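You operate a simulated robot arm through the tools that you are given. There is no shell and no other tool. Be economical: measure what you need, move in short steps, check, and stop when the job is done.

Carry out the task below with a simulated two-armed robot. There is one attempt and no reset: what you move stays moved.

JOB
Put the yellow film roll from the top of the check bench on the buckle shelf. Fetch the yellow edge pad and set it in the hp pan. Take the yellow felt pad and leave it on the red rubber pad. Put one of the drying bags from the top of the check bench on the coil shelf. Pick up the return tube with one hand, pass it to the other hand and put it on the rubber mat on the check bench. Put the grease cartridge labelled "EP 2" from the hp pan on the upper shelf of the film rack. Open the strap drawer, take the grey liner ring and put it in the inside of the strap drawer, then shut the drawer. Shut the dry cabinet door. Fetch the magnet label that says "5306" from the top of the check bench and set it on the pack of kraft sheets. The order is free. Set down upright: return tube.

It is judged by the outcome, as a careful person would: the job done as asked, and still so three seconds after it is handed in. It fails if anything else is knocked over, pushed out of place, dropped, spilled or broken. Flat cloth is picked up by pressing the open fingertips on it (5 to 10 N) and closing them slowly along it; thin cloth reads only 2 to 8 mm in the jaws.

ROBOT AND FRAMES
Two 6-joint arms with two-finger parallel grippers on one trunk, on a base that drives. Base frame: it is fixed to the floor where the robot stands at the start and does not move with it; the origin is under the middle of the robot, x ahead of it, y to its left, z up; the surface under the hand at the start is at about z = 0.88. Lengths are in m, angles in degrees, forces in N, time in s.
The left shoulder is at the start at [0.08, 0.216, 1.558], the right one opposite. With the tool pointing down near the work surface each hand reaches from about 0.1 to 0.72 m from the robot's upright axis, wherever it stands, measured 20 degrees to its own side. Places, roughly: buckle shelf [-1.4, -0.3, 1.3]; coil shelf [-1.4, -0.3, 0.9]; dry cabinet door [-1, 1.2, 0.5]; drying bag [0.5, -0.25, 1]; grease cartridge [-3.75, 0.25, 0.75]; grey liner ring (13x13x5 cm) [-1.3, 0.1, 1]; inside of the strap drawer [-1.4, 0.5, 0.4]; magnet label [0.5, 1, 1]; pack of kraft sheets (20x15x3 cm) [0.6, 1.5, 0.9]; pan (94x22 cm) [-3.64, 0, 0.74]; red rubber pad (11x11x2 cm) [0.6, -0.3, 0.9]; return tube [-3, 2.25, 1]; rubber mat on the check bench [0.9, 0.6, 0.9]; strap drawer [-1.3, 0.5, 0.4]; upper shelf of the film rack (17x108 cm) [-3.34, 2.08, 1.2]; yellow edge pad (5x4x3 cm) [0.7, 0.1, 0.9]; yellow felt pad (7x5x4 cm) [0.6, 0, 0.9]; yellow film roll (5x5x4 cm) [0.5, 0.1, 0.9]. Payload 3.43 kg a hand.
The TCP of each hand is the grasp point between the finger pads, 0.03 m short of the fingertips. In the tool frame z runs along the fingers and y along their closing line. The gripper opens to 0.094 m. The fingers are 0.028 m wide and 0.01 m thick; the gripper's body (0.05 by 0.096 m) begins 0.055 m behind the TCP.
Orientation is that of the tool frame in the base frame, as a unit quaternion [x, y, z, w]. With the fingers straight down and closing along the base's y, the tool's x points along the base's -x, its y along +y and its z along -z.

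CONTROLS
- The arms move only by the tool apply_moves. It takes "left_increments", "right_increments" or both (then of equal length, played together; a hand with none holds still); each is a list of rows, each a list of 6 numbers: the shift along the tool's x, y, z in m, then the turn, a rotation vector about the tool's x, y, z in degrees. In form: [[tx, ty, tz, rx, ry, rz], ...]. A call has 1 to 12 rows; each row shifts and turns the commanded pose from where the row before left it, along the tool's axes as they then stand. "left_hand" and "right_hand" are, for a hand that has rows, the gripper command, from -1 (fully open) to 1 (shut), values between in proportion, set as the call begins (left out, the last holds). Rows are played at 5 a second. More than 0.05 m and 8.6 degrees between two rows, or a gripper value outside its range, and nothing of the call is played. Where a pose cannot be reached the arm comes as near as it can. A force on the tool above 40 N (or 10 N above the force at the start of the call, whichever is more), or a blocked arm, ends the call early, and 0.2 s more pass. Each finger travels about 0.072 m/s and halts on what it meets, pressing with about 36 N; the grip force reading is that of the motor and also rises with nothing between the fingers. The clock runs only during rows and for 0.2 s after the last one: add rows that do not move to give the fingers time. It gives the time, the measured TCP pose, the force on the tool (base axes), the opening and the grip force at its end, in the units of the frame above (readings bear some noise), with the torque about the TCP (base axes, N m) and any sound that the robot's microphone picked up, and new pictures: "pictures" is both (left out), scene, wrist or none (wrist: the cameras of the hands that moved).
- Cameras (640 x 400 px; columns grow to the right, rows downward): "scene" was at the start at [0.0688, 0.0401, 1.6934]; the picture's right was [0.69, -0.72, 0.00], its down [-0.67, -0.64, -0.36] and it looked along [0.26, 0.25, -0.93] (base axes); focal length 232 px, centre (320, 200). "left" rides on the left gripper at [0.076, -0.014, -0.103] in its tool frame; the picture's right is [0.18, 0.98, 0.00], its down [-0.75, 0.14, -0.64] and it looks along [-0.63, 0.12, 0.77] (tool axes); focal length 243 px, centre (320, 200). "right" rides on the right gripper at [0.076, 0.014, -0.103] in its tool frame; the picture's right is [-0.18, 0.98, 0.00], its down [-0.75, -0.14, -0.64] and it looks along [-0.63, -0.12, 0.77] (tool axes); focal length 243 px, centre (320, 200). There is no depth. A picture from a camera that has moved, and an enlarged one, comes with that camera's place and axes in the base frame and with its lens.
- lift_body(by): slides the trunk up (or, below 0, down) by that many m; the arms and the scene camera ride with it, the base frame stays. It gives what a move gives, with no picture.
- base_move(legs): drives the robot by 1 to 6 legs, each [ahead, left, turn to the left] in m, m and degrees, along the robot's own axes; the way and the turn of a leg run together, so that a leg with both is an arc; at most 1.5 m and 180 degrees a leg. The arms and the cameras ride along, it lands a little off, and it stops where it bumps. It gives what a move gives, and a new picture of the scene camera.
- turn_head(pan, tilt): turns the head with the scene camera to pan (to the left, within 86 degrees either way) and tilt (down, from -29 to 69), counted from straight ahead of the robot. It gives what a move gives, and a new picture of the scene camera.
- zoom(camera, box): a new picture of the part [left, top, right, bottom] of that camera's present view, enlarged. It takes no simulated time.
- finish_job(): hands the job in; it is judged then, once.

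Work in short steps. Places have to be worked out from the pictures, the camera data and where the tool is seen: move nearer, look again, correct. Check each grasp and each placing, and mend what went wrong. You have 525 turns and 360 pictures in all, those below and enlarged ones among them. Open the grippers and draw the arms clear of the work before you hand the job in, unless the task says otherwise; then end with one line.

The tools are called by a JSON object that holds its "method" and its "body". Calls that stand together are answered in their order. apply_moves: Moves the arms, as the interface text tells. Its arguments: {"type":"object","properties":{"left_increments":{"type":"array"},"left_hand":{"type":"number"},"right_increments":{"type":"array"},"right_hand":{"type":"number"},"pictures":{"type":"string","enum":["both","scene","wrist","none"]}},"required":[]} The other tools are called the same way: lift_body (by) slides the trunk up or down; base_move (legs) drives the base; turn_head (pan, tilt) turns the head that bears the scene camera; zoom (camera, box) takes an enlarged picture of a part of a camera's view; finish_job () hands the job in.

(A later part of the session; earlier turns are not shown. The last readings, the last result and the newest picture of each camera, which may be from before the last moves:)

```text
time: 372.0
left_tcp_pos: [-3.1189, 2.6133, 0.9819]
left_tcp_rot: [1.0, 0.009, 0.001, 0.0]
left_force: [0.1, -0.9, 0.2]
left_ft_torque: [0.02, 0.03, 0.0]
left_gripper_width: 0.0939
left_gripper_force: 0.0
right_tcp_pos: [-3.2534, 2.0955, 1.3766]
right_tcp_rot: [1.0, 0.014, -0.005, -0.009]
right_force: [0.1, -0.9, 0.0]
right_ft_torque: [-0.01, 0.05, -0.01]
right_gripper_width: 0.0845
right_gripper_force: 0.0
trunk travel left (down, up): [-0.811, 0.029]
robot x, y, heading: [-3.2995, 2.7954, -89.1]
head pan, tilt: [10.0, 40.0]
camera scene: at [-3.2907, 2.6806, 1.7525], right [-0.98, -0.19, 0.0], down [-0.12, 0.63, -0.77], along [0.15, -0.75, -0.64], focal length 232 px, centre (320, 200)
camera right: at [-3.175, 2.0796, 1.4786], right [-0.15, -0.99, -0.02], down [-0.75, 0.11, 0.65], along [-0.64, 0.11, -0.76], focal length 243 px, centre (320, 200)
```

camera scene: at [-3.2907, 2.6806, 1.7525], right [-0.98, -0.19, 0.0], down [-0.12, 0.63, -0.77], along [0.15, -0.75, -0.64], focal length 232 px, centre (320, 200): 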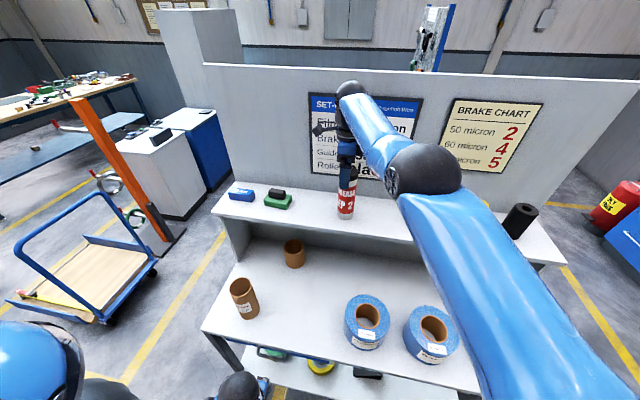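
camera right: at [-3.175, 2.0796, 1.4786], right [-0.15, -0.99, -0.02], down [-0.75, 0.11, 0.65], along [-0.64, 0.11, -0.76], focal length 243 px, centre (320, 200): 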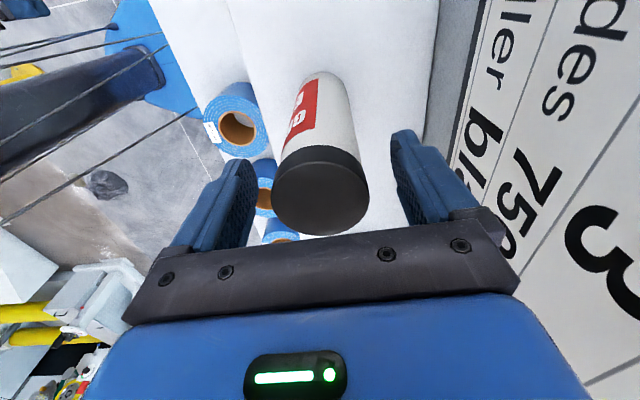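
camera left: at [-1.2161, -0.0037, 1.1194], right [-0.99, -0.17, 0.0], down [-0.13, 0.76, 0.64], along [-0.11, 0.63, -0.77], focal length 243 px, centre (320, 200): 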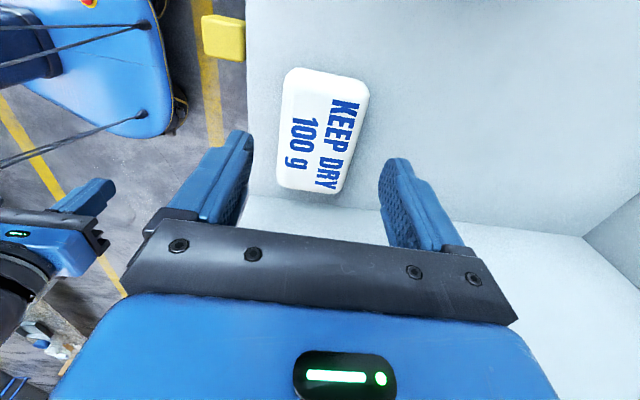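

The cartridge is standing free. There's little headroom to rise, so I'll raise what I can and slide sideways off it (fingers 1.4 cm clear on each side).

{"method": "lift_body", "body": {"by": 0.028}}

{"method": "apply_moves", "body": {"right_increments": [[0, 0, -0.015, 0, 0, 0], [0, 0, -0.015, 0, 0, 0], [0, 0, 0, 0, 0, 0]], "right_hand": -1, "pictures": "wrist"}}

```text
time: 372.8
left_tcp_pos: [-3.1202, 2.6128, 1.0097]
left_tcp_rot: [1.0, 0.008, 0.001, -0.001]
left_force: [-0.2, -0.4, 0.2]
left_ft_torque: [-0.05, -0.01, 0.0]
left_gripper_width: 0.0941
left_gripper_force: 0.1
right_tcp_pos: [-3.2523, 2.097, 1.4052]
right_tcp_rot: [1.0, 0.015, -0.005, -0.009]
right_force: [-0.8, -0.1, -0.1]
right_ft_torque: [0.0, 0.03, -0.01]
right_gripper_width: 0.0848
right_gripper_force: 0.0
trunk travel left (down, up): [-0.839, 0.001]
robot x, y, heading: [-3.3063, 2.7938, -89.3]
head pan, tilt: [10.0, 40.0]
```

```text
time: 373.6
left_tcp_pos: [-3.1193, 2.612, 1.0101]
left_tcp_rot: [1.0, 0.009, 0.0, -0.001]
left_force: [0.9, 0.0, 0.7]
left_ft_torque: [0.03, -0.01, -0.02]
left_gripper_width: 0.0939
left_gripper_force: 0.1
right_tcp_pos: [-3.254, 2.0976, 1.4331]
right_tcp_rot: [1.0, 0.015, -0.005, -0.008]
right_force: [-0.2, 0.0, 1.1]
right_ft_torque: [0.02, -0.02, 0.0]
right_gripper_width: 0.0941
right_gripper_force: 0.1
right hand out of reach, approached as far as the arm can: row 2
trunk travel left (down, up): [-0.839, 0.001]
robot x, y, heading: [-3.3066, 2.7941, -88.9]
head pan, tilt: [10.0, 40.0]
camera right: at [-3.1771, 2.0836, 1.5353], right [-0.15, -0.99, -0.02], down [-0.75, 0.11, 0.65], along [-0.64, 0.11, -0.76], focal length 243 px, centre (320, 200)
```

right: 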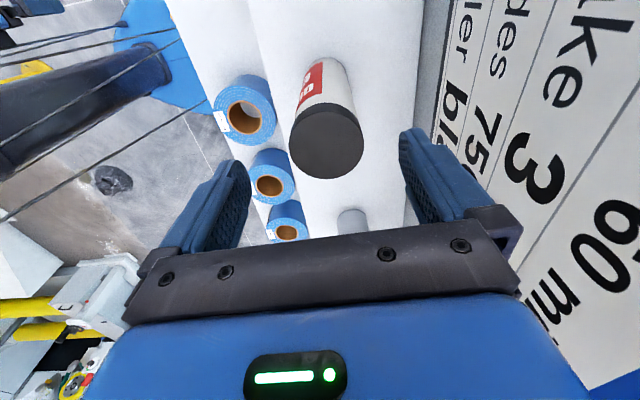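

The tips are level with the cap top and the cap is centred between the fingers. I'll strafe left 0.12 m, then back away.

{"method": "base_move", "body": {"legs": [[0, 0.12, 0], [-0.28, 0, 0]]}}

{"method": "zoom", "body": {"camera": "scene", "box": [200, 130, 560, 350]}}

```text
time: 376.4
left_tcp_pos: [-3.0071, 2.8876, 1.0091]
left_tcp_rot: [1.0, 0.006, 0.001, -0.003]
left_force: [0.4, -1.1, -0.5]
left_ft_torque: [-0.02, 0.0, 0.0]
left_gripper_width: 0.094
left_gripper_force: 0.1
right_tcp_pos: [-3.1451, 2.3728, 1.4307]
right_tcp_rot: [1.0, 0.013, -0.004, -0.011]
right_force: [0.3, -0.6, 0.0]
right_ft_torque: [0.01, 0.03, 0.02]
right_gripper_width: 0.0937
right_gripper_force: 0.2
trunk travel left (down, up): [-0.839, 0.001]
robot x, y, heading: [-3.1919, 3.0732, -89.3]
head pan, tilt: [10.0, 40.0]
camera scene: at [-3.1778, 2.9541, 1.78], right [-0.98, -0.19, 0.0], down [-0.12, 0.64, -0.76], along [0.14, -0.75, -0.65], focal length 232 px, centre (320, 200)
```

scene: 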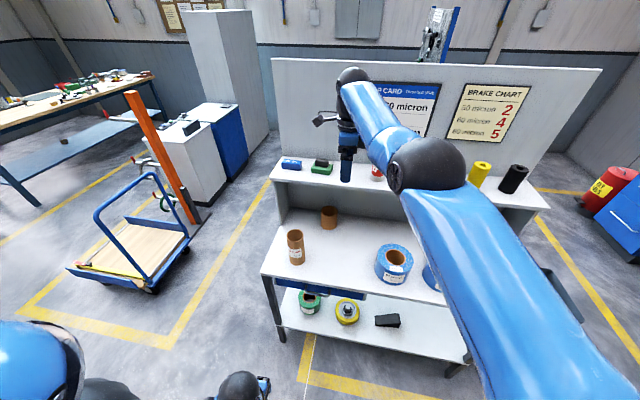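

```text
1.78 times, centred on (380, 240) of scene
camera zoom: at [-3.1778, 2.9541, 1.78], right [-0.98, -0.19, 0.0], down [-0.12, 0.64, -0.76], along [0.14, -0.75, -0.65], focal length 412 px, centre (213, 129)
```

zoom: 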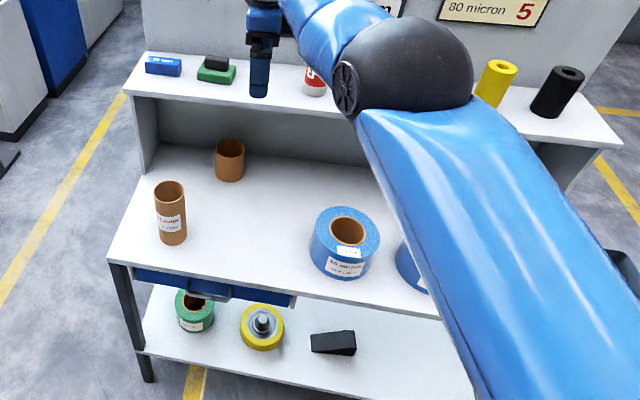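

The cartridge stands on the shelf. Now the RETURN tube, at about (-2.954, 2.335), z 0.845–1.035, about 7.5 cm wide. The plan is to pick it with the left hand pointing forward, then take it from above with the right hand. I'll first retract the right arm while rotating the left hand.

{"method": "base_move", "body": {"legs": [[-0.12, 0, 0]]}}

{"method": "apply_moves", "body": {"right_increments": [[0, 0, 0.045, 0, 0, 0], [0, 0, 0.045, 0, 0, 0], [0, 0, 0.045, 0, 0, 0], [0, 0, 0.045, 0, 0, 0], [0, -0.01, 0.045, 0, 0, 0], [0, -0.02, 0.04, 0, 0, 0], [0, -0.03, 0.035, 0, 0, 0], [0, -0.03, 0.03, 0, 0, 0], [0, -0.03, 0.02, 0, 0, 0], [0, -0.03, 0, 0, 0, 0], [0, 0, 0, 0, 0, 0]], "left_increments": [[0, 0, 0, 0, 0, -8.2], [0, 0, 0, 0, 0, -8.2], [0, 0, 0, 0, 0, -8.2], [0, 0, 0, 0, 0, -8.2], [0, 0, 0, 0, 0, -8.2], [0, 0, 0, 0, 0, -8.2], [0, 0, 0, 0, 0, -8.2], [0, 0, 0, 0, 0, -8.2], [0, 0, 0, 0, 0, -8.2], [0, 0, 0, 0, 0, -8.2], [0, 0, 0, 0, 0, -8]], "pictures": "scene"}}

```text
time: 377.6
left_tcp_pos: [-3.0077, 3.0007, 1.0076]
left_tcp_rot: [1.0, 0.006, 0.001, -0.005]
left_force: [0.7, -0.3, -0.8]
left_ft_torque: [0.07, -0.01, 0.03]
left_gripper_width: 0.0943
left_gripper_force: 0.1
right_tcp_pos: [-3.1467, 2.4854, 1.4269]
right_tcp_rot: [1.0, 0.012, -0.005, -0.012]
right_force: [0.0, -1.4, -0.1]
right_ft_torque: [0.06, -0.02, -0.01]
right_gripper_width: 0.0939
right_gripper_force: 0.0
trunk travel left (down, up): [-0.839, 0.001]
robot x, y, heading: [-3.19, 3.189, -89.1]
head pan, tilt: [10.0, 40.0]
camera scene: at [-3.1784, 3.0652, 1.7794], right [-0.98, -0.19, 0.0], down [-0.12, 0.64, -0.76], along [0.14, -0.75, -0.65], focal length 232 px, centre (320, 200)
```

scene: 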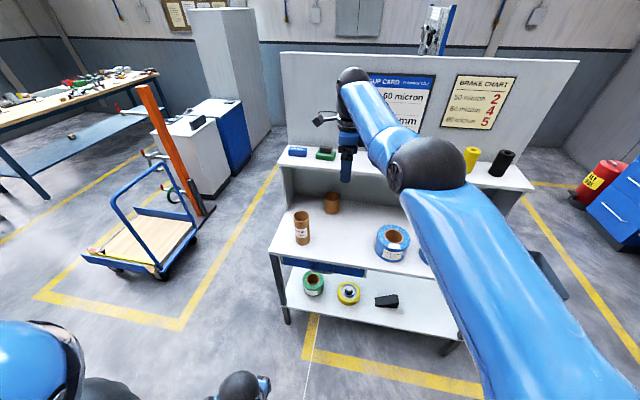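

```text
time: 380.0
left_tcp_pos: [-3.008, 3.0087, 1.0102]
left_tcp_rot: [0.702, 0.712, 0.0, 0.001]
left_force: [0.3, -0.1, -0.6]
left_ft_torque: [0.0, -0.01, -0.03]
left_gripper_width: 0.0938
left_gripper_force: 0.1
right_tcp_pos: [-3.1052, 2.5544, 1.0552]
right_tcp_rot: [1.0, 0.011, -0.005, -0.009]
right_force: [-0.5, -0.2, 0.5]
right_ft_torque: [0.0, -0.01, 0.01]
right_gripper_width: 0.094
right_gripper_force: 0.0
right hand out of reach, approached as far as the arm can: row 1, 2, 5, 6, 7, 8, 9, 10
trunk travel left (down, up): [-0.839, 0.001]
robot x, y, heading: [-3.1947, 3.1899, -89.6]
head pan, tilt: [10.0, 40.0]
camera scene: at [-3.1782, 3.0787, 1.7806], right [-0.98, -0.19, 0.0], down [-0.12, 0.63, -0.77], along [0.14, -0.75, -0.64], focal length 232 px, centre (320, 200)
```

scene: 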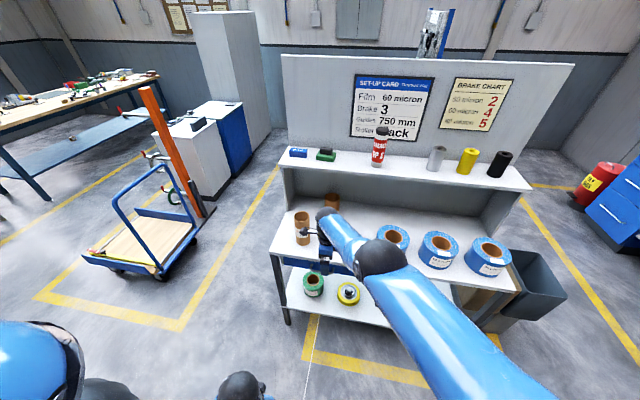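

The cartridge is fine. Next I'll pitch the left hand forward and shift the right hand to the right.

{"method": "apply_moves", "body": {"right_increments": [[-0.04, 0, 0, 0, 0, 0], [-0.04, 0, 0, 0, 0, 0], [-0.04, 0, 0, 0, 0, 0], [-0.04, 0, 0, 0, 0, 0], [-0.04, 0, 0, 0, 0, 0], [-0.04, 0, 0, 0, 0, 0], [0, 0, 0, 0, 0, 0], [0, 0, 0, 0, 0, 0], [0, 0, 0, 0, 0, 0], [0, 0, 0, 0, 0, 0], [0, 0, 0, 0, 0, 0]], "left_increments": [[0, 0, 0, 0, -8, 0], [0, 0, 0, 0, -8, 0], [0, 0, 0, 0, -8, 0], [0, 0, 0, 0, -8, 0], [0, 0, 0, 0, -8, 0], [0, 0, 0, 0, -8, 0], [0, 0, 0, 0, -8, 0], [0, 0, 0, 0, -8, 0], [0, 0, 0, 0, -8, 0], [0, 0, 0, 0, -8, 0], [0, 0, 0, 0, -8, 0]], "pictures": "both"}}

```text
time: 382.4
left_tcp_pos: [-3.0309, 2.9255, 1.0102]
left_tcp_rot: [0.505, 0.511, -0.489, 0.495]
left_force: [1.1, 0.7, 0.2]
left_ft_torque: [-0.01, 0.0, 0.01]
left_gripper_width: 0.094
left_gripper_force: 0.0
left hand out of reach, approached as far as the arm can: row 5, 6, 7, 8, 9, 10, 11
right_tcp_pos: [-3.3245, 2.4936, 1.0323]
right_tcp_rot: [1.0, 0.011, -0.006, -0.009]
right_force: [-0.2, 0.2, 0.5]
right_ft_torque: [-0.01, -0.02, 0.0]
right_gripper_width: 0.094
right_gripper_force: 0.1
right hand out of reach, approached as far as the arm can: row 1, 2, 3, 4, 5, 6
trunk travel left (down, up): [-0.839, 0.001]
robot x, y, heading: [-3.193, 3.1885, -89.3]
head pan, tilt: [10.0, 40.0]
camera scene: at [-3.1775, 3.0786, 1.7806], right [-0.98, -0.19, 0.0], down [-0.12, 0.63, -0.77], along [0.14, -0.75, -0.64], focal length 232 px, centre (320, 200)
camera right: at [-3.2467, 2.4765, 1.1349], right [-0.16, -0.99, -0.02], down [-0.75, 0.11, 0.65], along [-0.64, 0.12, -0.76], focal length 243 px, centre (320, 200)
camera left: at [-3.047, 3.0301, 0.9366], right [0.98, 0.02, -0.18], down [0.13, 0.62, 0.78], along [0.13, -0.79, 0.6], focal length 243 px, centre (320, 200)
```

scene: 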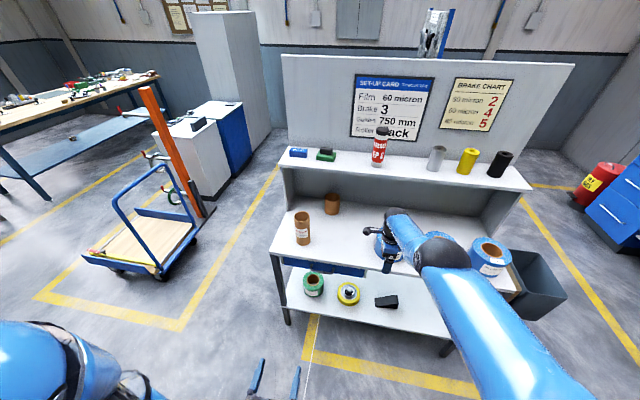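
right: 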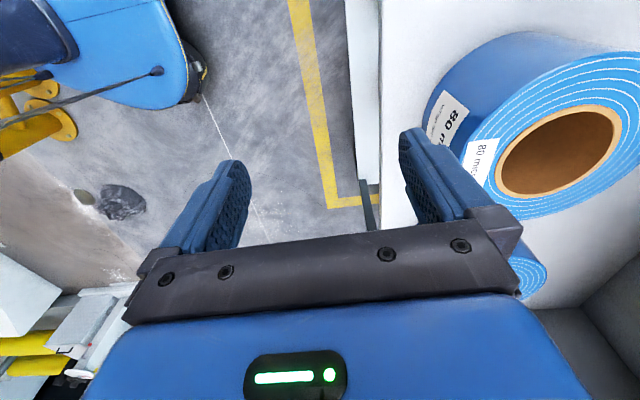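
left: 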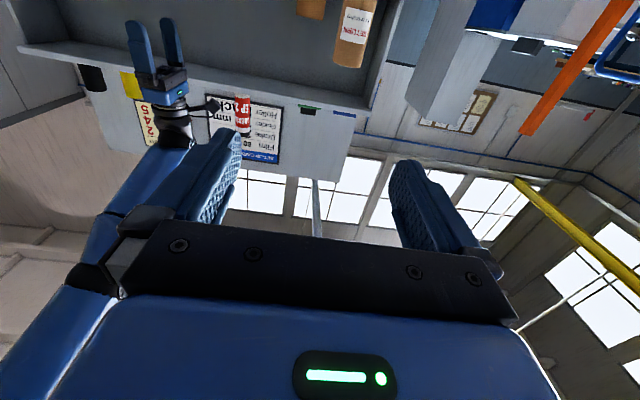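

The left hand points straight forward. I'll tuck the right hand back to its earlier stowed posture before approaching.

{"method": "apply_moves", "body": {"right_increments": [[0, -0.04, 0, 0, 0, 0], [0, -0.04, 0.01, 0, 0, 0], [0, -0.04, 0.01, 0, 0, 0], [0, -0.04, 0.01, 0, 0, 0], [0, -0.04, 0.01, 0, 0, 0], [0, -0.04, 0.01, 0, 0, 0], [0, -0.03, 0, 0, 0, 0], [0, 0, 0, 0, 0, 0]], "left_increments": [[0.01, 0, 0, 0, 0, 0], [0.01, 0, 0, 0, 0, 0], [0.01, 0, 0, 0, 0, 0], [0.01, 0, 0, 0, 0, 0], [0.01, 0, 0, 0, 0, 0], [0.01, 0, 0, 0, 0, 0], [0.012, 0, 0, 0, 0, 0], [0, 0, 0, 0, 0, 0]], "pictures": "scene"}}

```text
time: 384.2
left_tcp_pos: [-3.032, 2.9243, 0.9375]
left_tcp_rot: [0.506, 0.511, -0.488, 0.494]
left_force: [-0.3, 0.7, 0.7]
left_ft_torque: [0.01, -0.01, -0.01]
left_gripper_width: 0.0942
left_gripper_force: 0.1
right_tcp_pos: [-3.3026, 2.584, 0.8844]
right_tcp_rot: [1.0, 0.011, -0.005, -0.009]
right_force: [-0.7, -0.5, 0.0]
right_ft_torque: [0.03, 0.03, 0.02]
right_gripper_width: 0.0941
right_gripper_force: 0.1
right hand out of reach, approached as far as the arm can: row 1, 2, 3, 4, 5, 6, 7
trunk travel left (down, up): [-0.839, 0.001]
robot x, y, heading: [-3.1905, 3.1902, -89.3]
head pan, tilt: [10.0, 40.0]
camera scene: at [-3.1783, 3.0778, 1.7805], right [-0.98, -0.19, 0.0], down [-0.12, 0.63, -0.77], along [0.14, -0.75, -0.64], focal length 232 px, centre (320, 200)
```

scene: 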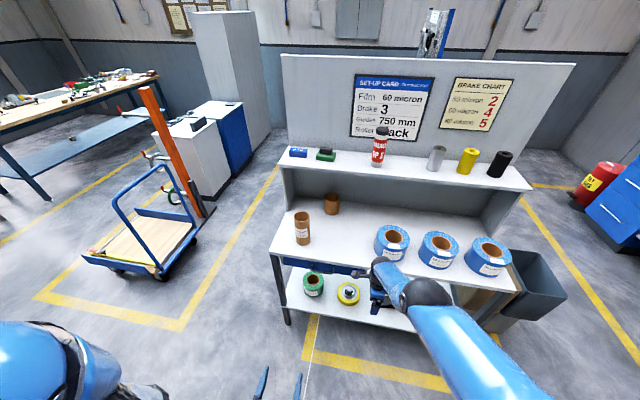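

{"method": "apply_moves", "body": {"right_increments": [[0, -0.04, 0, 0, 0, 0], [0, -0.04, 0, 0, 0, 0], [0, -0.04, 0, 0, 0, 0], [0, -0.04, 0, 0, 0, 0], [0, -0.04, 0, 0, 0, 0], [0, -0.04, 0, 0, 0, 0], [0, -0.04, 0, 0, 0, 0], [0, 0, 0, 0, 0, 0]], "pictures": "none"}}

```text
time: 386.0
left_tcp_pos: [-3.0323, 2.925, 0.937]
left_tcp_rot: [0.506, 0.512, -0.487, 0.495]
left_force: [-0.3, 0.8, 0.3]
left_ft_torque: [0.01, 0.01, 0.01]
left_gripper_width: 0.0941
left_gripper_force: 0.1
right_tcp_pos: [-3.2739, 2.7333, 0.7523]
right_tcp_rot: [1.0, 0.012, -0.004, -0.009]
right_force: [0.3, 0.3, -0.1]
right_ft_torque: [-0.03, -0.03, 0.01]
right_gripper_width: 0.0941
right_gripper_force: 0.0
right hand out of reach, approached as far as the arm can: row 1, 2, 3, 4, 5, 6, 7
trunk travel left (down, up): [-0.839, 0.001]
robot x, y, heading: [-3.1933, 3.1947, -88.9]
head pan, tilt: [10.0, 40.0]
```

The arm is staying near full extension. I'll raise the right hand now that it's closer, so that it folds.

{"method": "apply_moves", "body": {"right_increments": [[-0.01, 0, -0.03, 0, 0, 0], [-0.01, 0, -0.03, 0, 0, 0], [-0.01, 0, -0.03, 0, 0, 0], [-0.01, 0, -0.03, 0, 0, 0], [-0.01, 0, -0.03, 0, 0, 0], [-0.01, 0, -0.03, 0, 0, 0], [-0.01, 0, -0.03, 0, 0, 0], [0, 0, 0, 0, 0, 0]], "pictures": "scene"}}

```text
time: 387.8
left_tcp_pos: [-3.0327, 2.9245, 0.9373]
left_tcp_rot: [0.506, 0.512, -0.487, 0.495]
left_force: [-0.6, -0.7, 0.0]
left_ft_torque: [-0.01, 0.02, -0.02]
left_gripper_width: 0.094
left_gripper_force: 0.0
right_tcp_pos: [-3.3158, 2.6206, 0.8387]
right_tcp_rot: [1.0, 0.011, -0.005, -0.01]
right_force: [-0.5, 0.4, -0.4]
right_ft_torque: [0.01, 0.0, 0.0]
right_gripper_width: 0.0938
right_gripper_force: 0.0
right hand out of reach, approached as far as the arm can: row 1, 2, 3, 4, 5, 6, 7
trunk travel left (down, up): [-0.839, 0.001]
robot x, y, heading: [-3.192, 3.1887, -89.2]
head pan, tilt: [10.0, 40.0]
camera scene: at [-3.1783, 3.078, 1.7805], right [-0.98, -0.19, 0.0], down [-0.12, 0.63, -0.77], along [0.14, -0.75, -0.64], focal length 232 px, centre (320, 200)
```

scene: 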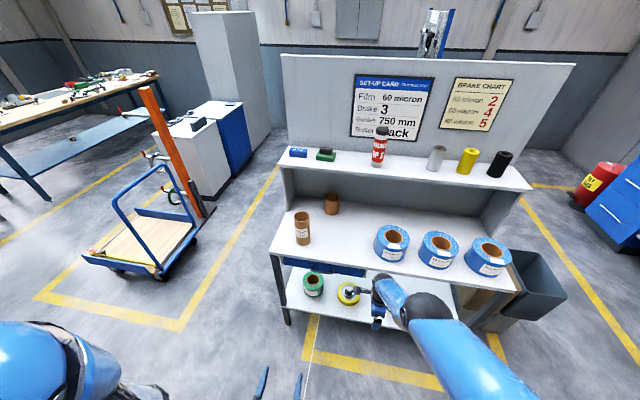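

The arm is stuck against some joint limit on this side. I'll bring the hand toward the centre line first, where retraction worked before.

{"method": "apply_moves", "body": {"right_increments": [[0.04, 0.02, -0.02, 0, 0, 0], [0.04, 0.02, -0.02, 0, 0, 0], [0.04, 0.02, -0.02, 0, 0, 0], [0, -0.03, -0.02, 0, 0, 0], [0, -0.04, 0.02, 0, 0, 0], [0, -0.04, 0.02, 0, 0, 0], [0, -0.04, 0.02, 0, 0, 0], [0, -0.04, 0.02, 0, 0, 0], [0, 0, 0, 0, 0, 0]], "pictures": "none"}}

```text
time: 389.8
left_tcp_pos: [-3.0323, 2.9254, 0.9372]
left_tcp_rot: [0.506, 0.511, -0.488, 0.494]
left_force: [-0.6, -0.4, -0.4]
left_ft_torque: [0.0, 0.01, 0.0]
left_gripper_width: 0.0938
left_gripper_force: 0.1
right_tcp_pos: [-3.187, 2.7163, 0.793]
right_tcp_rot: [1.0, 0.012, -0.005, -0.009]
right_force: [-0.6, 0.2, -0.5]
right_ft_torque: [0.01, 0.01, -0.01]
right_gripper_width: 0.0941
right_gripper_force: 0.1
right hand out of reach, approached as far as the arm can: row 1, 2, 3, 4, 5, 6, 7, 8
trunk travel left (down, up): [-0.839, 0.001]
robot x, y, heading: [-3.1871, 3.1892, -89.1]
head pan, tilt: [10.0, 40.0]
```

I'll turn the right hand back to its start orientation (camera toward the robot) to free the wrist.

{"method": "apply_moves", "body": {"right_increments": [[0, 0, 0, 0, 0, -8.2], [0, 0, 0, 0, 0, -8.2], [0, 0, 0, 0, 0, -8.2], [0, 0, 0, 0, 0, -8.2], [0, 0, 0, 0, 0, -8.2], [0, 0, 0, 0, 0, -8.2], [0, 0, 0, 0, 0, -8.2], [0, 0, 0, 0, 0, -8.2], [0, 0, 0, 0, 0, -8.2], [0, 0, 0, 0, 0, -8.2], [0, 0, 0, 0, 0, -8.2]], "pictures": "none"}}

{"method": "apply_moves", "body": {"right_increments": [[0.03, 0, -0.02, 0, 0, 0], [0.03, 0, -0.02, 0, 0, 0], [0.03, 0, -0.02, 0, 0, 0], [0.03, 0, -0.02, 0, 0, 0], [0.03, 0, -0.02, 0, 0, 0], [0, 0, 0, 0, 0, 0]], "pictures": "scene"}}

```text
time: 392.2
left_tcp_pos: [-3.0325, 2.9255, 0.938]
left_tcp_rot: [0.507, 0.511, -0.488, 0.494]
left_force: [0.0, 0.8, -0.3]
left_ft_torque: [0.01, 0.0, -0.02]
left_gripper_width: 0.0941
left_gripper_force: 0.1
right_tcp_pos: [-3.1856, 2.717, 0.7938]
right_tcp_rot: [0.697, 0.717, 0.003, -0.009]
right_force: [-1.1, -0.1, 1.3]
right_ft_torque: [-0.05, -0.02, 0.02]
right_gripper_width: 0.094
right_gripper_force: 0.0
trunk travel left (down, up): [-0.839, 0.001]
robot x, y, heading: [-3.1916, 3.1903, -89.5]
head pan, tilt: [10.0, 40.0]
```

```text
time: 393.6
left_tcp_pos: [-3.0311, 2.925, 0.9385]
left_tcp_rot: [0.507, 0.512, -0.487, 0.494]
left_force: [-0.1, 0.0, 1.5]
left_ft_torque: [0.0, 0.0, -0.02]
left_gripper_width: 0.0938
left_gripper_force: 0.0
right_tcp_pos: [-3.1298, 2.7781, 0.7781]
right_tcp_rot: [0.698, 0.716, 0.004, -0.01]
right_force: [0.0, 1.0, -0.8]
right_ft_torque: [-0.04, -0.01, 0.0]
right_gripper_width: 0.0938
right_gripper_force: 0.1
right hand out of reach, approached as far as the arm can: row 1, 2, 3, 4, 5
trunk travel left (down, up): [-0.839, 0.001]
robot x, y, heading: [-3.1906, 3.1885, -89.3]
head pan, tilt: [10.0, 40.0]
camera scene: at [-3.1783, 3.0779, 1.7805], right [-0.98, -0.19, 0.0], down [-0.12, 0.63, -0.77], along [0.14, -0.75, -0.64], focal length 232 px, centre (320, 200)
```

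scene: 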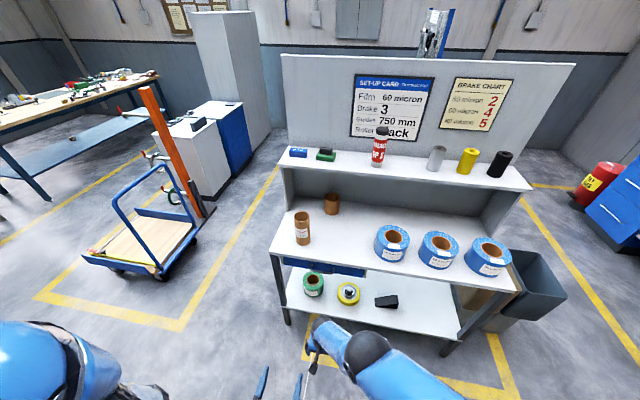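

The arm seems to be in a folded-wrong branch after the high reach. I'll pitch the right hand to horizontal and back, which freed it before. I'll back up a little first for room.

{"method": "base_move", "body": {"legs": [[-0.13, 0, 0]]}}

{"method": "apply_moves", "body": {"right_increments": [[0, 0, 0, 0, -8, 0], [0, 0, 0, 0, -8, 0], [0, 0, 0, 0, -8, 0], [0, 0, 0, 0, -8, 0], [0, 0, 0, 0, -8, 0], [0, 0, 0, 0, -8, 0], [0, 0, 0, 0, -8, 0], [0, 0, 0, 0, -8, 0], [0, 0, 0, 0, -8, 0], [0, 0, 0, 0, -8, 0], [0, 0, 0, 0, 0, 0]], "pictures": "scene"}}

```text
time: 394.9
left_tcp_pos: [-3.0332, 3.0477, 0.9368]
left_tcp_rot: [0.507, 0.513, -0.486, 0.494]
left_force: [-0.2, -0.5, 0.1]
left_ft_torque: [0.0, -0.01, 0.01]
left_gripper_width: 0.094
left_gripper_force: 0.1
right_tcp_pos: [-3.1313, 2.9028, 0.7754]
right_tcp_rot: [0.698, 0.716, 0.005, -0.011]
right_force: [0.0, -0.7, 0.2]
right_ft_torque: [-0.01, 0.03, 0.01]
right_gripper_width: 0.0936
right_gripper_force: 0.0
trunk travel left (down, up): [-0.839, 0.001]
robot x, y, heading: [-3.1933, 3.3193, -89.6]
head pan, tilt: [10.0, 40.0]
camera scene: at [-3.1795, 3.1981, 1.7799], right [-0.98, -0.18, 0.0], down [-0.12, 0.64, -0.76], along [0.14, -0.75, -0.65], focal length 232 px, centre (320, 200)
```

scene: 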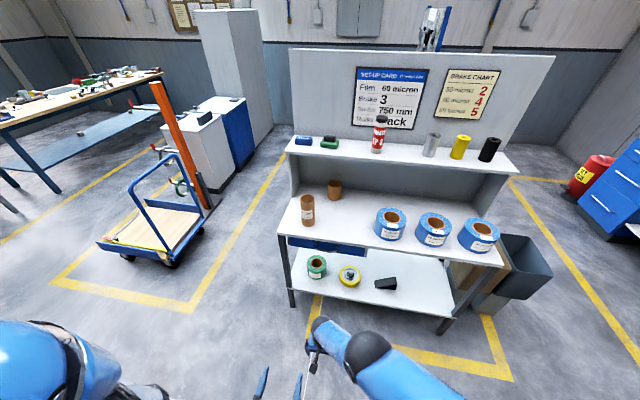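

```text
time: 397.2
left_tcp_pos: [-3.0344, 3.0515, 0.9385]
left_tcp_rot: [0.507, 0.511, -0.488, 0.494]
left_force: [-0.4, 0.3, -0.4]
left_ft_torque: [0.0, 0.04, 0.0]
left_gripper_width: 0.0938
left_gripper_force: 0.2
right_tcp_pos: [-3.1659, 2.8856, 0.8604]
right_tcp_rot: [0.578, 0.506, -0.474, 0.43]
right_force: [0.7, 0.4, 0.5]
right_ft_torque: [0.02, 0.01, 0.0]
right_gripper_width: 0.0938
right_gripper_force: 0.0
right hand out of reach, approached as far as the arm can: row 1, 2, 3, 5, 6, 7, 8, 9, 10
trunk travel left (down, up): [-0.839, 0.001]
robot x, y, heading: [-3.1927, 3.3177, -89.4]
head pan, tilt: [10.0, 40.0]
stopped in row 11 (right hand): the arm was blocked; the commanded pose is now the measured one
camera scene: at [-3.1793, 3.2049, 1.7814], right [-0.98, -0.18, 0.0], down [-0.12, 0.63, -0.77], along [0.14, -0.75, -0.64], focal length 232 px, centre (320, 200)
```

scene: 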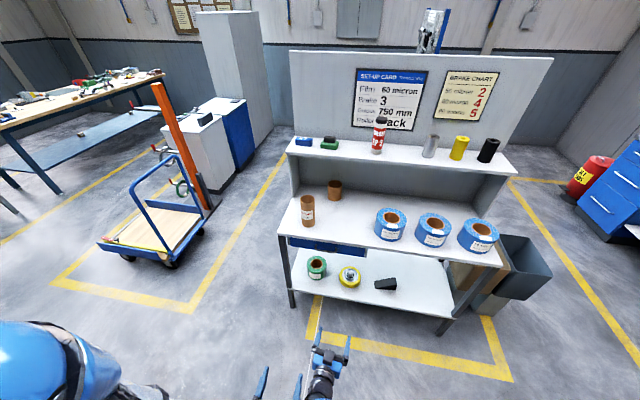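

The right hand met the left. I'll move the right hand sideways away from it.

{"method": "apply_moves", "body": {"right_increments": [[0, -0.03, 0, 0, 0, 0], [0, -0.03, 0, 0, 0, 0], [0, -0.03, 0, 0, 0, 0], [0, -0.03, 0, 0, 0, 0], [0, -0.03, 0, 0, 0, 0], [0, -0.03, 0, 0, 0, 0], [0, 0, 0, 0, 0, 0]], "pictures": "scene"}}

```text
time: 398.8
left_tcp_pos: [-3.0342, 3.0509, 0.9369]
left_tcp_rot: [0.507, 0.511, -0.488, 0.494]
left_force: [-0.7, 0.9, -0.5]
left_ft_torque: [-0.05, -0.01, 0.0]
left_gripper_width: 0.0939
left_gripper_force: 0.1
right_tcp_pos: [-3.3324, 2.8975, 0.8101]
right_tcp_rot: [0.575, 0.507, -0.474, 0.433]
right_force: [-0.1, -0.3, 0.2]
right_ft_torque: [-0.02, 0.03, 0.03]
right_gripper_width: 0.0939
right_gripper_force: 0.1
right hand out of reach, approached as far as the arm can: row 1, 2, 3, 4, 5, 6
trunk travel left (down, up): [-0.839, 0.001]
robot x, y, heading: [-3.1913, 3.316, -89.6]
head pan, tilt: [10.0, 40.0]
camera scene: at [-3.1798, 3.2048, 1.7805], right [-0.98, -0.18, 0.0], down [-0.12, 0.63, -0.77], along [0.14, -0.75, -0.64], focal length 232 px, centre (320, 200)
```

scene: 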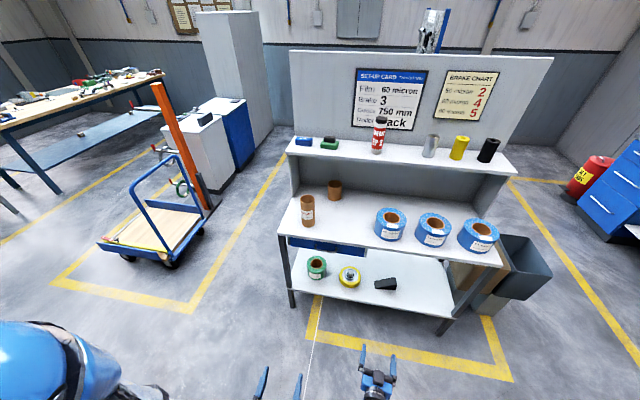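

Now I'll pitch the right hand back down.

{"method": "apply_moves", "body": {"right_increments": [[0, 0, 0, 0, 8, 0], [0, 0, 0, 0, 8, 0], [0, 0, 0, 0, 8, 0], [0, 0, 0, 0, 8, 0], [0, 0, 0, 0, 8, 0], [0, 0, 0, 0, 8, 0], [0, 0, 0, 0, 8, 0], [0, 0, 0, 0, 8, 0], [0, 0, 0, 0, 8, 0], [0, 0, 0, 0, 8, 0], [0, 0, 0, 0, 8, 0]], "pictures": "scene"}}

```text
time: 401.2
left_tcp_pos: [-3.0345, 3.05, 0.9373]
left_tcp_rot: [0.507, 0.511, -0.488, 0.494]
left_force: [-0.3, -0.2, 0.6]
left_ft_torque: [-0.02, 0.02, -0.02]
left_gripper_width: 0.094
left_gripper_force: 0.1
right_tcp_pos: [-3.3641, 2.8803, 0.7148]
right_tcp_rot: [0.752, 0.658, -0.037, 0.01]
right_force: [0.7, 0.6, -0.5]
right_ft_torque: [-0.04, -0.01, -0.02]
right_gripper_width: 0.0943
right_gripper_force: 0.0
right hand out of reach, approached as far as the arm can: row 1, 2, 3, 4, 5, 6, 7, 8, 9, 10, 11
trunk travel left (down, up): [-0.839, 0.001]
robot x, y, heading: [-3.1939, 3.3149, -89.6]
head pan, tilt: [10.0, 40.0]
camera scene: at [-3.1795, 3.2036, 1.7804], right [-0.98, -0.18, 0.0], down [-0.12, 0.63, -0.77], along [0.14, -0.75, -0.64], focal length 232 px, centre (320, 200)
```

scene: 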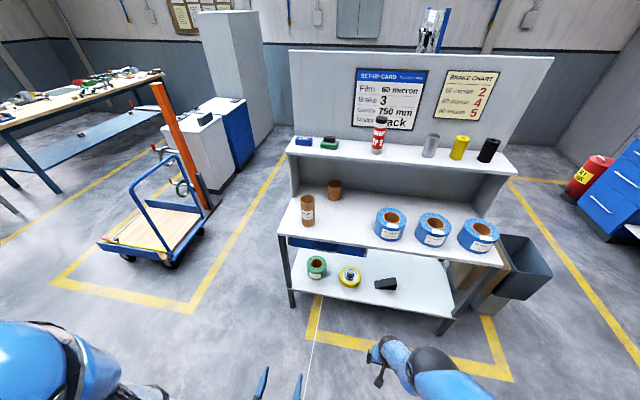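

This branch won't fold, but it works when extended and raised. So I'll leave the right arm high and forward and have the left arm reach at longer range. I'll raise the right hand now.

{"method": "apply_moves", "body": {"right_increments": [[-0.03, 0, -0.035, 0, 0, 0], [-0.03, 0, -0.035, 0, 0, 0], [-0.03, 0, -0.035, 0, 0, 0], [-0.03, 0, -0.035, 0, 0, 0], [-0.03, 0, -0.035, 0, 0, 0], [-0.03, 0, -0.035, 0, 0, 0], [-0.03, 0, -0.035, 0, 0, 0], [-0.02, 0, -0.035, 0, 0, 0], [-0.01, 0, -0.04, 0, 0, 0], [0, 0, -0.04, 0, 0, 0], [0, 0, -0.04, 0, 0, 0], [0, 0, 0, 0, 0, 0]], "pictures": "scene"}}

```text
time: 403.8
left_tcp_pos: [-3.0347, 3.0514, 0.9368]
left_tcp_rot: [0.507, 0.512, -0.487, 0.494]
left_force: [0.0, -0.5, 0.2]
left_ft_torque: [0.01, 0.0, -0.01]
left_gripper_width: 0.0938
left_gripper_force: 0.0
right_tcp_pos: [-3.3698, 2.584, 1.0647]
right_tcp_rot: [0.752, 0.658, -0.037, 0.01]
right_force: [0.0, 0.7, 0.8]
right_ft_torque: [-0.01, 0.04, -0.01]
right_gripper_width: 0.0939
right_gripper_force: 0.0
right hand out of reach, approached as far as the arm can: row 1, 2, 3, 4, 5, 8, 9, 10, 11
trunk travel left (down, up): [-0.839, 0.001]
robot x, y, heading: [-3.1939, 3.3152, -89.4]
head pan, tilt: [10.0, 40.0]
camera scene: at [-3.1798, 3.2046, 1.7805], right [-0.98, -0.18, 0.0], down [-0.12, 0.63, -0.77], along [0.14, -0.75, -0.64], focal length 232 px, centre (320, 200)
```

scene: 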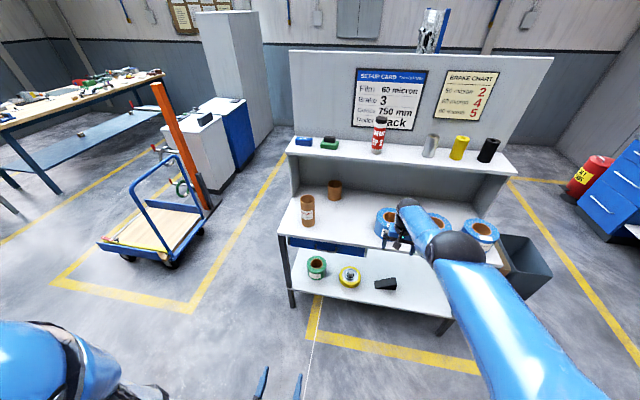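

{"method": "apply_moves", "body": {"right_increments": [[0, 0.03, -0.03, 0, 0, -4], [0, 0.03, -0.03, 0, 0, -4], [0, 0.03, -0.03, 0, 0, 0], [0, 0.02, -0.035, 0, 0, 0], [0, 0, -0.04, 0, 0, 0], [0, 0, -0.04, 0, 0, 0], [0, 0, -0.04, 0, 0, 0], [0, 0, -0.04, 0, 0, 0], [0, 0, 0, 0, 0, 0]], "pictures": "scene"}}

```text
time: 405.8
left_tcp_pos: [-3.034, 3.051, 0.9367]
left_tcp_rot: [0.506, 0.511, -0.487, 0.494]
left_force: [0.7, 0.4, 0.4]
left_ft_torque: [-0.01, -0.01, 0.01]
left_gripper_width: 0.0939
left_gripper_force: 0.1
right_tcp_pos: [-3.2412, 2.5644, 1.3406]
right_tcp_rot: [0.705, 0.708, -0.038, 0.007]
right_force: [0.2, -0.2, -1.5]
right_ft_torque: [0.02, 0.0, 0.04]
right_gripper_width: 0.0941
right_gripper_force: 0.0
right hand out of reach, approached as far as the arm can: row 1, 2, 4, 5, 6, 8
trunk travel left (down, up): [-0.839, 0.001]
robot x, y, heading: [-3.1948, 3.3164, -89.2]
head pan, tilt: [10.0, 40.0]
camera scene: at [-3.1799, 3.2046, 1.7805], right [-0.98, -0.18, 0.0], down [-0.12, 0.63, -0.77], along [0.14, -0.75, -0.64], focal length 232 px, centre (320, 200)
```

scene: 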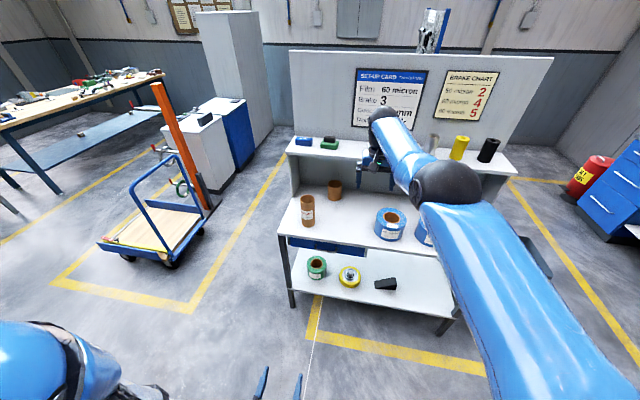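

The right arm is raised. I'll extend the left hand forward and raise it to z ≈ 0.965 so its underslung camera clears the worktop.

{"method": "apply_moves", "body": {"left_increments": [[-0.014, 0, 0.03, 0, 0, 0], [-0.014, 0, 0.04, 0, 0, 0], [0, 0, 0.04, 0, 0, 0], [0, 0, 0.04, 0, 0, 0], [0, 0, 0.04, 0, 0, 0], [0, 0, 0.04, 0, 0, 0], [0, 0, 0.04, 0, 0, 0], [0, 0, 0.04, 0, 0, 0], [0, 0, 0, 0, 0, 0]], "left_hand": -1, "pictures": "none"}}

{"method": "turn_head", "body": {"pan": 15, "tilt": 45}}

```text
time: 407.8
left_tcp_pos: [-3.0322, 2.741, 0.9568]
left_tcp_rot: [0.507, 0.511, -0.488, 0.494]
left_force: [0.9, 0.9, 0.8]
left_ft_torque: [-0.02, -0.03, 0.0]
left_gripper_width: 0.094
left_gripper_force: 0.0
right_tcp_pos: [-3.2397, 2.5642, 1.341]
right_tcp_rot: [0.705, 0.708, -0.039, 0.007]
right_force: [-0.6, -0.6, 0.3]
right_ft_torque: [0.04, -0.01, -0.01]
right_gripper_width: 0.0941
right_gripper_force: 0.0
trunk travel left (down, up): [-0.839, 0.001]
robot x, y, heading: [-3.1945, 3.3204, -89.5]
head pan, tilt: [10.0, 40.0]
```

```text
time: 408.5
left_tcp_pos: [-3.0312, 2.7402, 0.956]
left_tcp_rot: [0.507, 0.511, -0.487, 0.494]
left_force: [-0.9, 0.0, 0.2]
left_ft_torque: [0.02, -0.03, -0.01]
left_gripper_width: 0.0941
left_gripper_force: 0.0
right_tcp_pos: [-3.2396, 2.5638, 1.3402]
right_tcp_rot: [0.705, 0.708, -0.039, 0.007]
right_force: [-0.4, 0.7, 0.0]
right_ft_torque: [0.03, 0.0, 0.03]
right_gripper_width: 0.0941
right_gripper_force: 0.0
trunk travel left (down, up): [-0.839, 0.001]
robot x, y, heading: [-3.1931, 3.3198, -89.6]
head pan, tilt: [15.0, 45.0]
camera scene: at [-3.1734, 3.2094, 1.7732], right [-0.96, -0.27, 0.0], down [-0.19, 0.68, -0.71], along [0.19, -0.68, -0.71], focal length 232 px, centre (320, 200)
```

scene: 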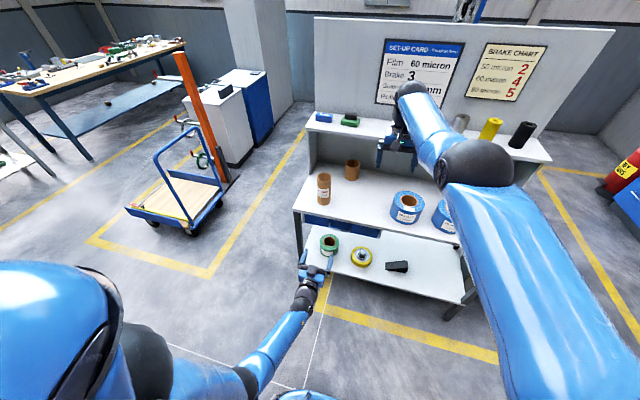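

I'll enlarge to localise the tube relative to the left hand.

{"method": "zoom", "body": {"camera": "scene", "box": [260, 140, 460, 300]}}

```text
2.50 times, centred on (360, 220) of scene
camera zoom: at [-3.1734, 3.2094, 1.7732], right [-0.96, -0.27, 0.0], down [-0.19, 0.68, -0.71], along [0.19, -0.68, -0.71], focal length 580 px, centre (220, 150)
```

zoom: 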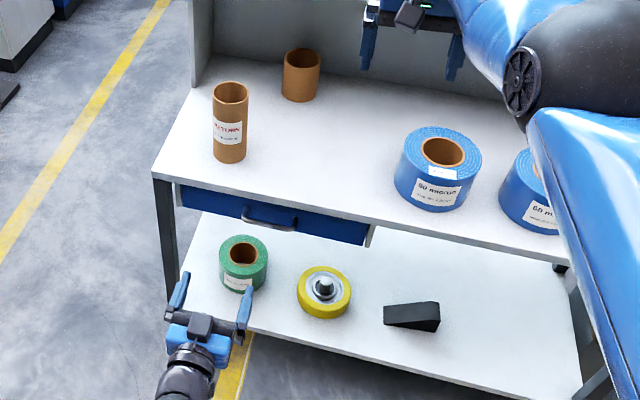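

The tube is at (-2.950, 2.332), top ≈ 1.03. I'll extend the left hand a bit more and shift both hands left, so the right hand stays clear of the cartridge when I approach.

{"method": "apply_moves", "body": {"left_increments": [[-0.006, 0.02, 0.03, 0, 0, 0], [0, 0.02, 0.03, 0, 0, 0], [0, 0.02, 0.03, 0, 0, 0], [0, 0.021, 0.03, 0, 0, 0], [0, 0, 0, 0, 0, 0]], "right_increments": [[0, 0.03, 0, 0, 0, 0], [0, 0.03, 0, 0, 0, 0], [0, 0.03, 0, 0, 0, 0], [0, 0.03, 0, 0, 0, 0], [0, 0, 0, 0, 0, 0]], "pictures": "none"}}

```text
time: 409.7
left_tcp_pos: [-3.0138, 2.6462, 0.9757]
left_tcp_rot: [0.505, 0.514, -0.485, 0.496]
left_force: [0.6, -0.5, -0.3]
left_ft_torque: [0.0, 0.02, -0.01]
left_gripper_width: 0.094
left_gripper_force: 0.1
left hand out of reach, approached as far as the arm can: row 2, 3, 4
right_tcp_pos: [-3.1424, 2.596, 1.3332]
right_tcp_rot: [0.705, 0.708, -0.039, 0.009]
right_force: [0.9, -0.1, 0.6]
right_ft_torque: [0.03, 0.03, 0.01]
right_gripper_width: 0.0942
right_gripper_force: 0.1
right hand out of reach, approached as far as the arm can: row 1, 2, 3, 4
trunk travel left (down, up): [-0.839, 0.001]
robot x, y, heading: [-3.1976, 3.3179, -89.3]
head pan, tilt: [15.0, 45.0]
```

I'll align laterally and approach the tube in steps.

{"method": "base_move", "body": {"legs": [[0, 0.06, -0.5], [0.17, 0, 0]]}}

{"method": "zoom", "body": {"camera": "scene", "box": [240, 140, 440, 300]}}

```text
time: 411.7
left_tcp_pos: [-2.9537, 2.4806, 0.9772]
left_tcp_rot: [0.505, 0.513, -0.487, 0.495]
left_force: [0.3, 0.3, 1.9]
left_ft_torque: [0.02, -0.04, -0.03]
left_gripper_width: 0.0942
left_gripper_force: 0.0
right_tcp_pos: [-3.081, 2.4318, 1.3358]
right_tcp_rot: [0.705, 0.708, -0.042, 0.008]
right_force: [-0.5, 0.5, 0.3]
right_ft_torque: [0.0, -0.03, -0.02]
right_gripper_width: 0.0944
right_gripper_force: 0.0
trunk travel left (down, up): [-0.839, 0.001]
robot x, y, heading: [-3.1301, 3.1495, -89.5]
head pan, tilt: [15.0, 45.0]
camera scene: at [-3.1092, 3.0473, 1.7736], right [-0.96, -0.27, 0.0], down [-0.19, 0.68, -0.71], along [0.19, -0.68, -0.71], focal length 232 px, centre (320, 200)
```

scene: 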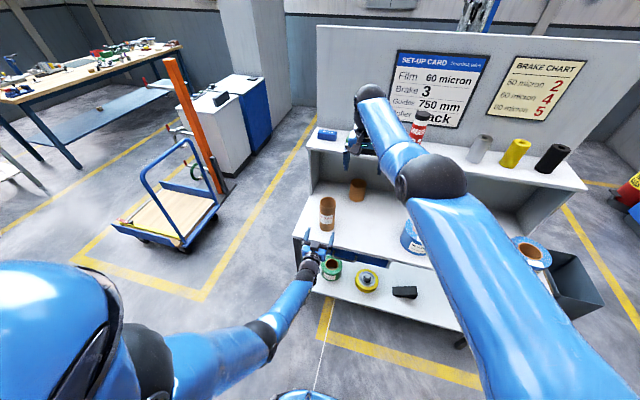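

```text
2.50 times, centred on (340, 220) of scene
camera zoom: at [-3.1092, 3.0473, 1.7736], right [-0.96, -0.27, 0.0], down [-0.19, 0.68, -0.71], along [0.19, -0.68, -0.71], focal length 580 px, centre (270, 150)
```

zoom: 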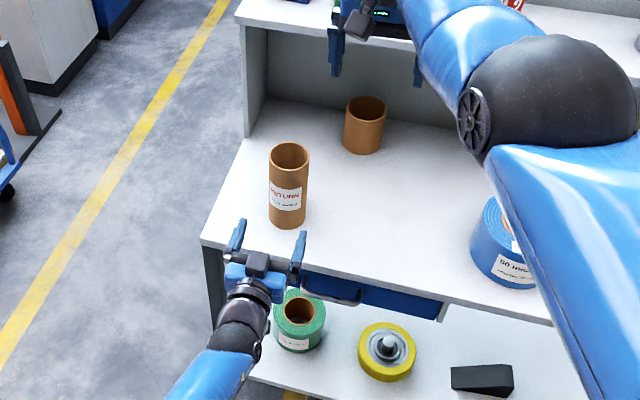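

I'll enlarge further to check finger/tube alignment.

{"method": "zoom", "body": {"camera": "scene", "box": [290, 190, 370, 270]}}

```text
5.00 times, centred on (330, 230) of scene
camera zoom: at [-3.1092, 3.0473, 1.7736], right [-0.96, -0.27, 0.0], down [-0.19, 0.68, -0.71], along [0.19, -0.68, -0.71], focal length 1159 px, centre (270, 50)
```

zoom: 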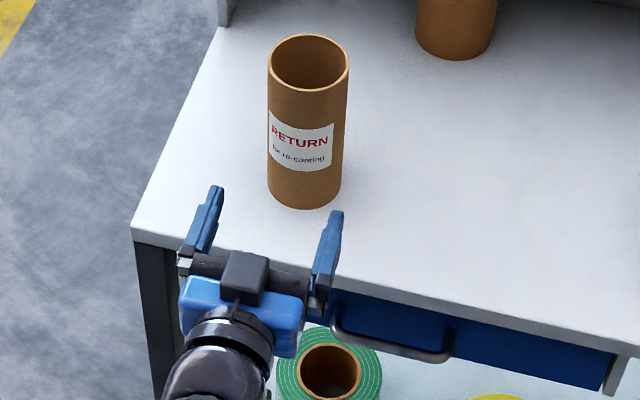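

Projected forward, the gripper midline meets the tube's centre within about 1 mm. I'll drive in 0.142 m.

{"method": "base_move", "body": {"legs": [[0.08, 0, 0], [0.062, 0, 0]]}}

{"method": "zoom", "body": {"camera": "scene", "box": [280, 180, 400, 280]}}

```text
time: 413.4
left_tcp_pos: [-2.9535, 2.342, 0.9787]
left_tcp_rot: [0.504, 0.513, -0.486, 0.497]
left_force: [-0.4, 0.3, -0.9]
left_ft_torque: [-0.02, -0.02, -0.03]
left_gripper_width: 0.0941
left_gripper_force: 0.1
right_tcp_pos: [-3.0799, 2.2903, 1.3403]
right_tcp_rot: [0.706, 0.707, -0.042, 0.011]
right_force: [-0.5, 0.2, 0.1]
right_ft_torque: [-0.07, 0.02, 0.01]
right_gripper_width: 0.0941
right_gripper_force: 0.1
trunk travel left (down, up): [-0.839, 0.001]
robot x, y, heading: [-3.1314, 3.0056, -89.4]
head pan, tilt: [15.0, 45.0]
camera scene: at [-3.1108, 2.9057, 1.7737], right [-0.96, -0.27, 0.0], down [-0.19, 0.68, -0.71], along [0.19, -0.68, -0.7], focal length 232 px, centre (320, 200)
```

scene: 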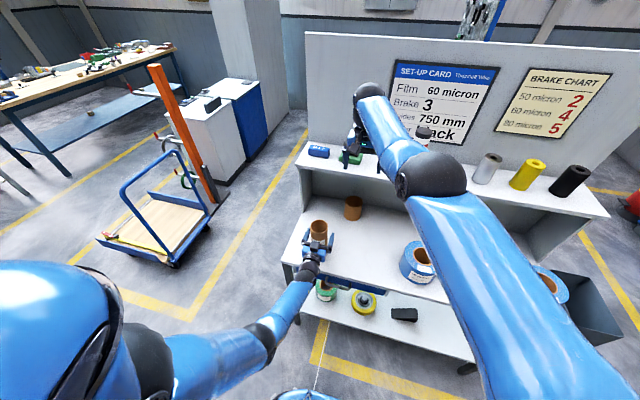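

```text
4.00 times, centred on (340, 230) of scene
camera zoom: at [-3.1108, 2.9057, 1.7737], right [-0.96, -0.27, 0.0], down [-0.19, 0.68, -0.71], along [0.19, -0.68, -0.7], focal length 927 px, centre (240, 80)
```

zoom: 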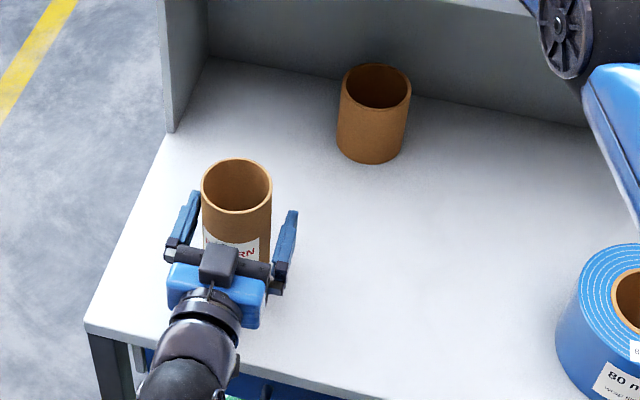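

The fingers straddle the tube, so I'll close the left hand.

{"method": "apply_moves", "body": {"left_increments": [[0, 0, 0, 0, 0, 0], [0, 0, 0, 0, 0, 0], [0, 0, 0, 0, 0, 0], [0, 0, 0, 0, 0, 0], [0, 0, 0, 0, 0, 0]], "left_hand": 1, "pictures": "none"}}

{"method": "lift_body", "body": {"by": -0.001}}

```text
time: 414.6
left_tcp_pos: [-2.9557, 2.3421, 0.9774]
left_tcp_rot: [0.505, 0.511, -0.487, 0.497]
left_force: [-0.7, 4.1, 19.3]
left_ft_torque: [-0.41, 0.42, -0.07]
left_gripper_width: 0.073
left_gripper_force: 36.1
right_tcp_pos: [-3.0804, 2.2889, 1.3388]
right_tcp_rot: [0.705, 0.708, -0.041, 0.011]
right_force: [0.1, -0.3, -1.0]
right_ft_torque: [-0.06, 0.0, 0.0]
right_gripper_width: 0.0939
right_gripper_force: 0.0
trunk travel left (down, up): [-0.839, 0.001]
robot x, y, heading: [-3.134, 3.0071, -89.3]
head pan, tilt: [15.0, 45.0]
```

```text
time: 415.1
left_tcp_pos: [-2.9548, 2.3407, 0.9775]
left_tcp_rot: [0.504, 0.512, -0.487, 0.497]
left_force: [-0.7, 5.0, 20.5]
left_ft_torque: [-0.37, 0.42, -0.15]
left_gripper_width: 0.0726
left_gripper_force: 36.1
right_tcp_pos: [-3.0806, 2.2893, 1.3383]
right_tcp_rot: [0.705, 0.708, -0.042, 0.011]
right_force: [0.9, -1.2, -0.4]
right_ft_torque: [-0.01, -0.04, 0.0]
right_gripper_width: 0.0941
right_gripper_force: 0.1
trunk travel left (down, up): [-0.838, 0.002]
robot x, y, heading: [-3.1291, 3.0031, -89.5]
head pan, tilt: [15.0, 45.0]
```

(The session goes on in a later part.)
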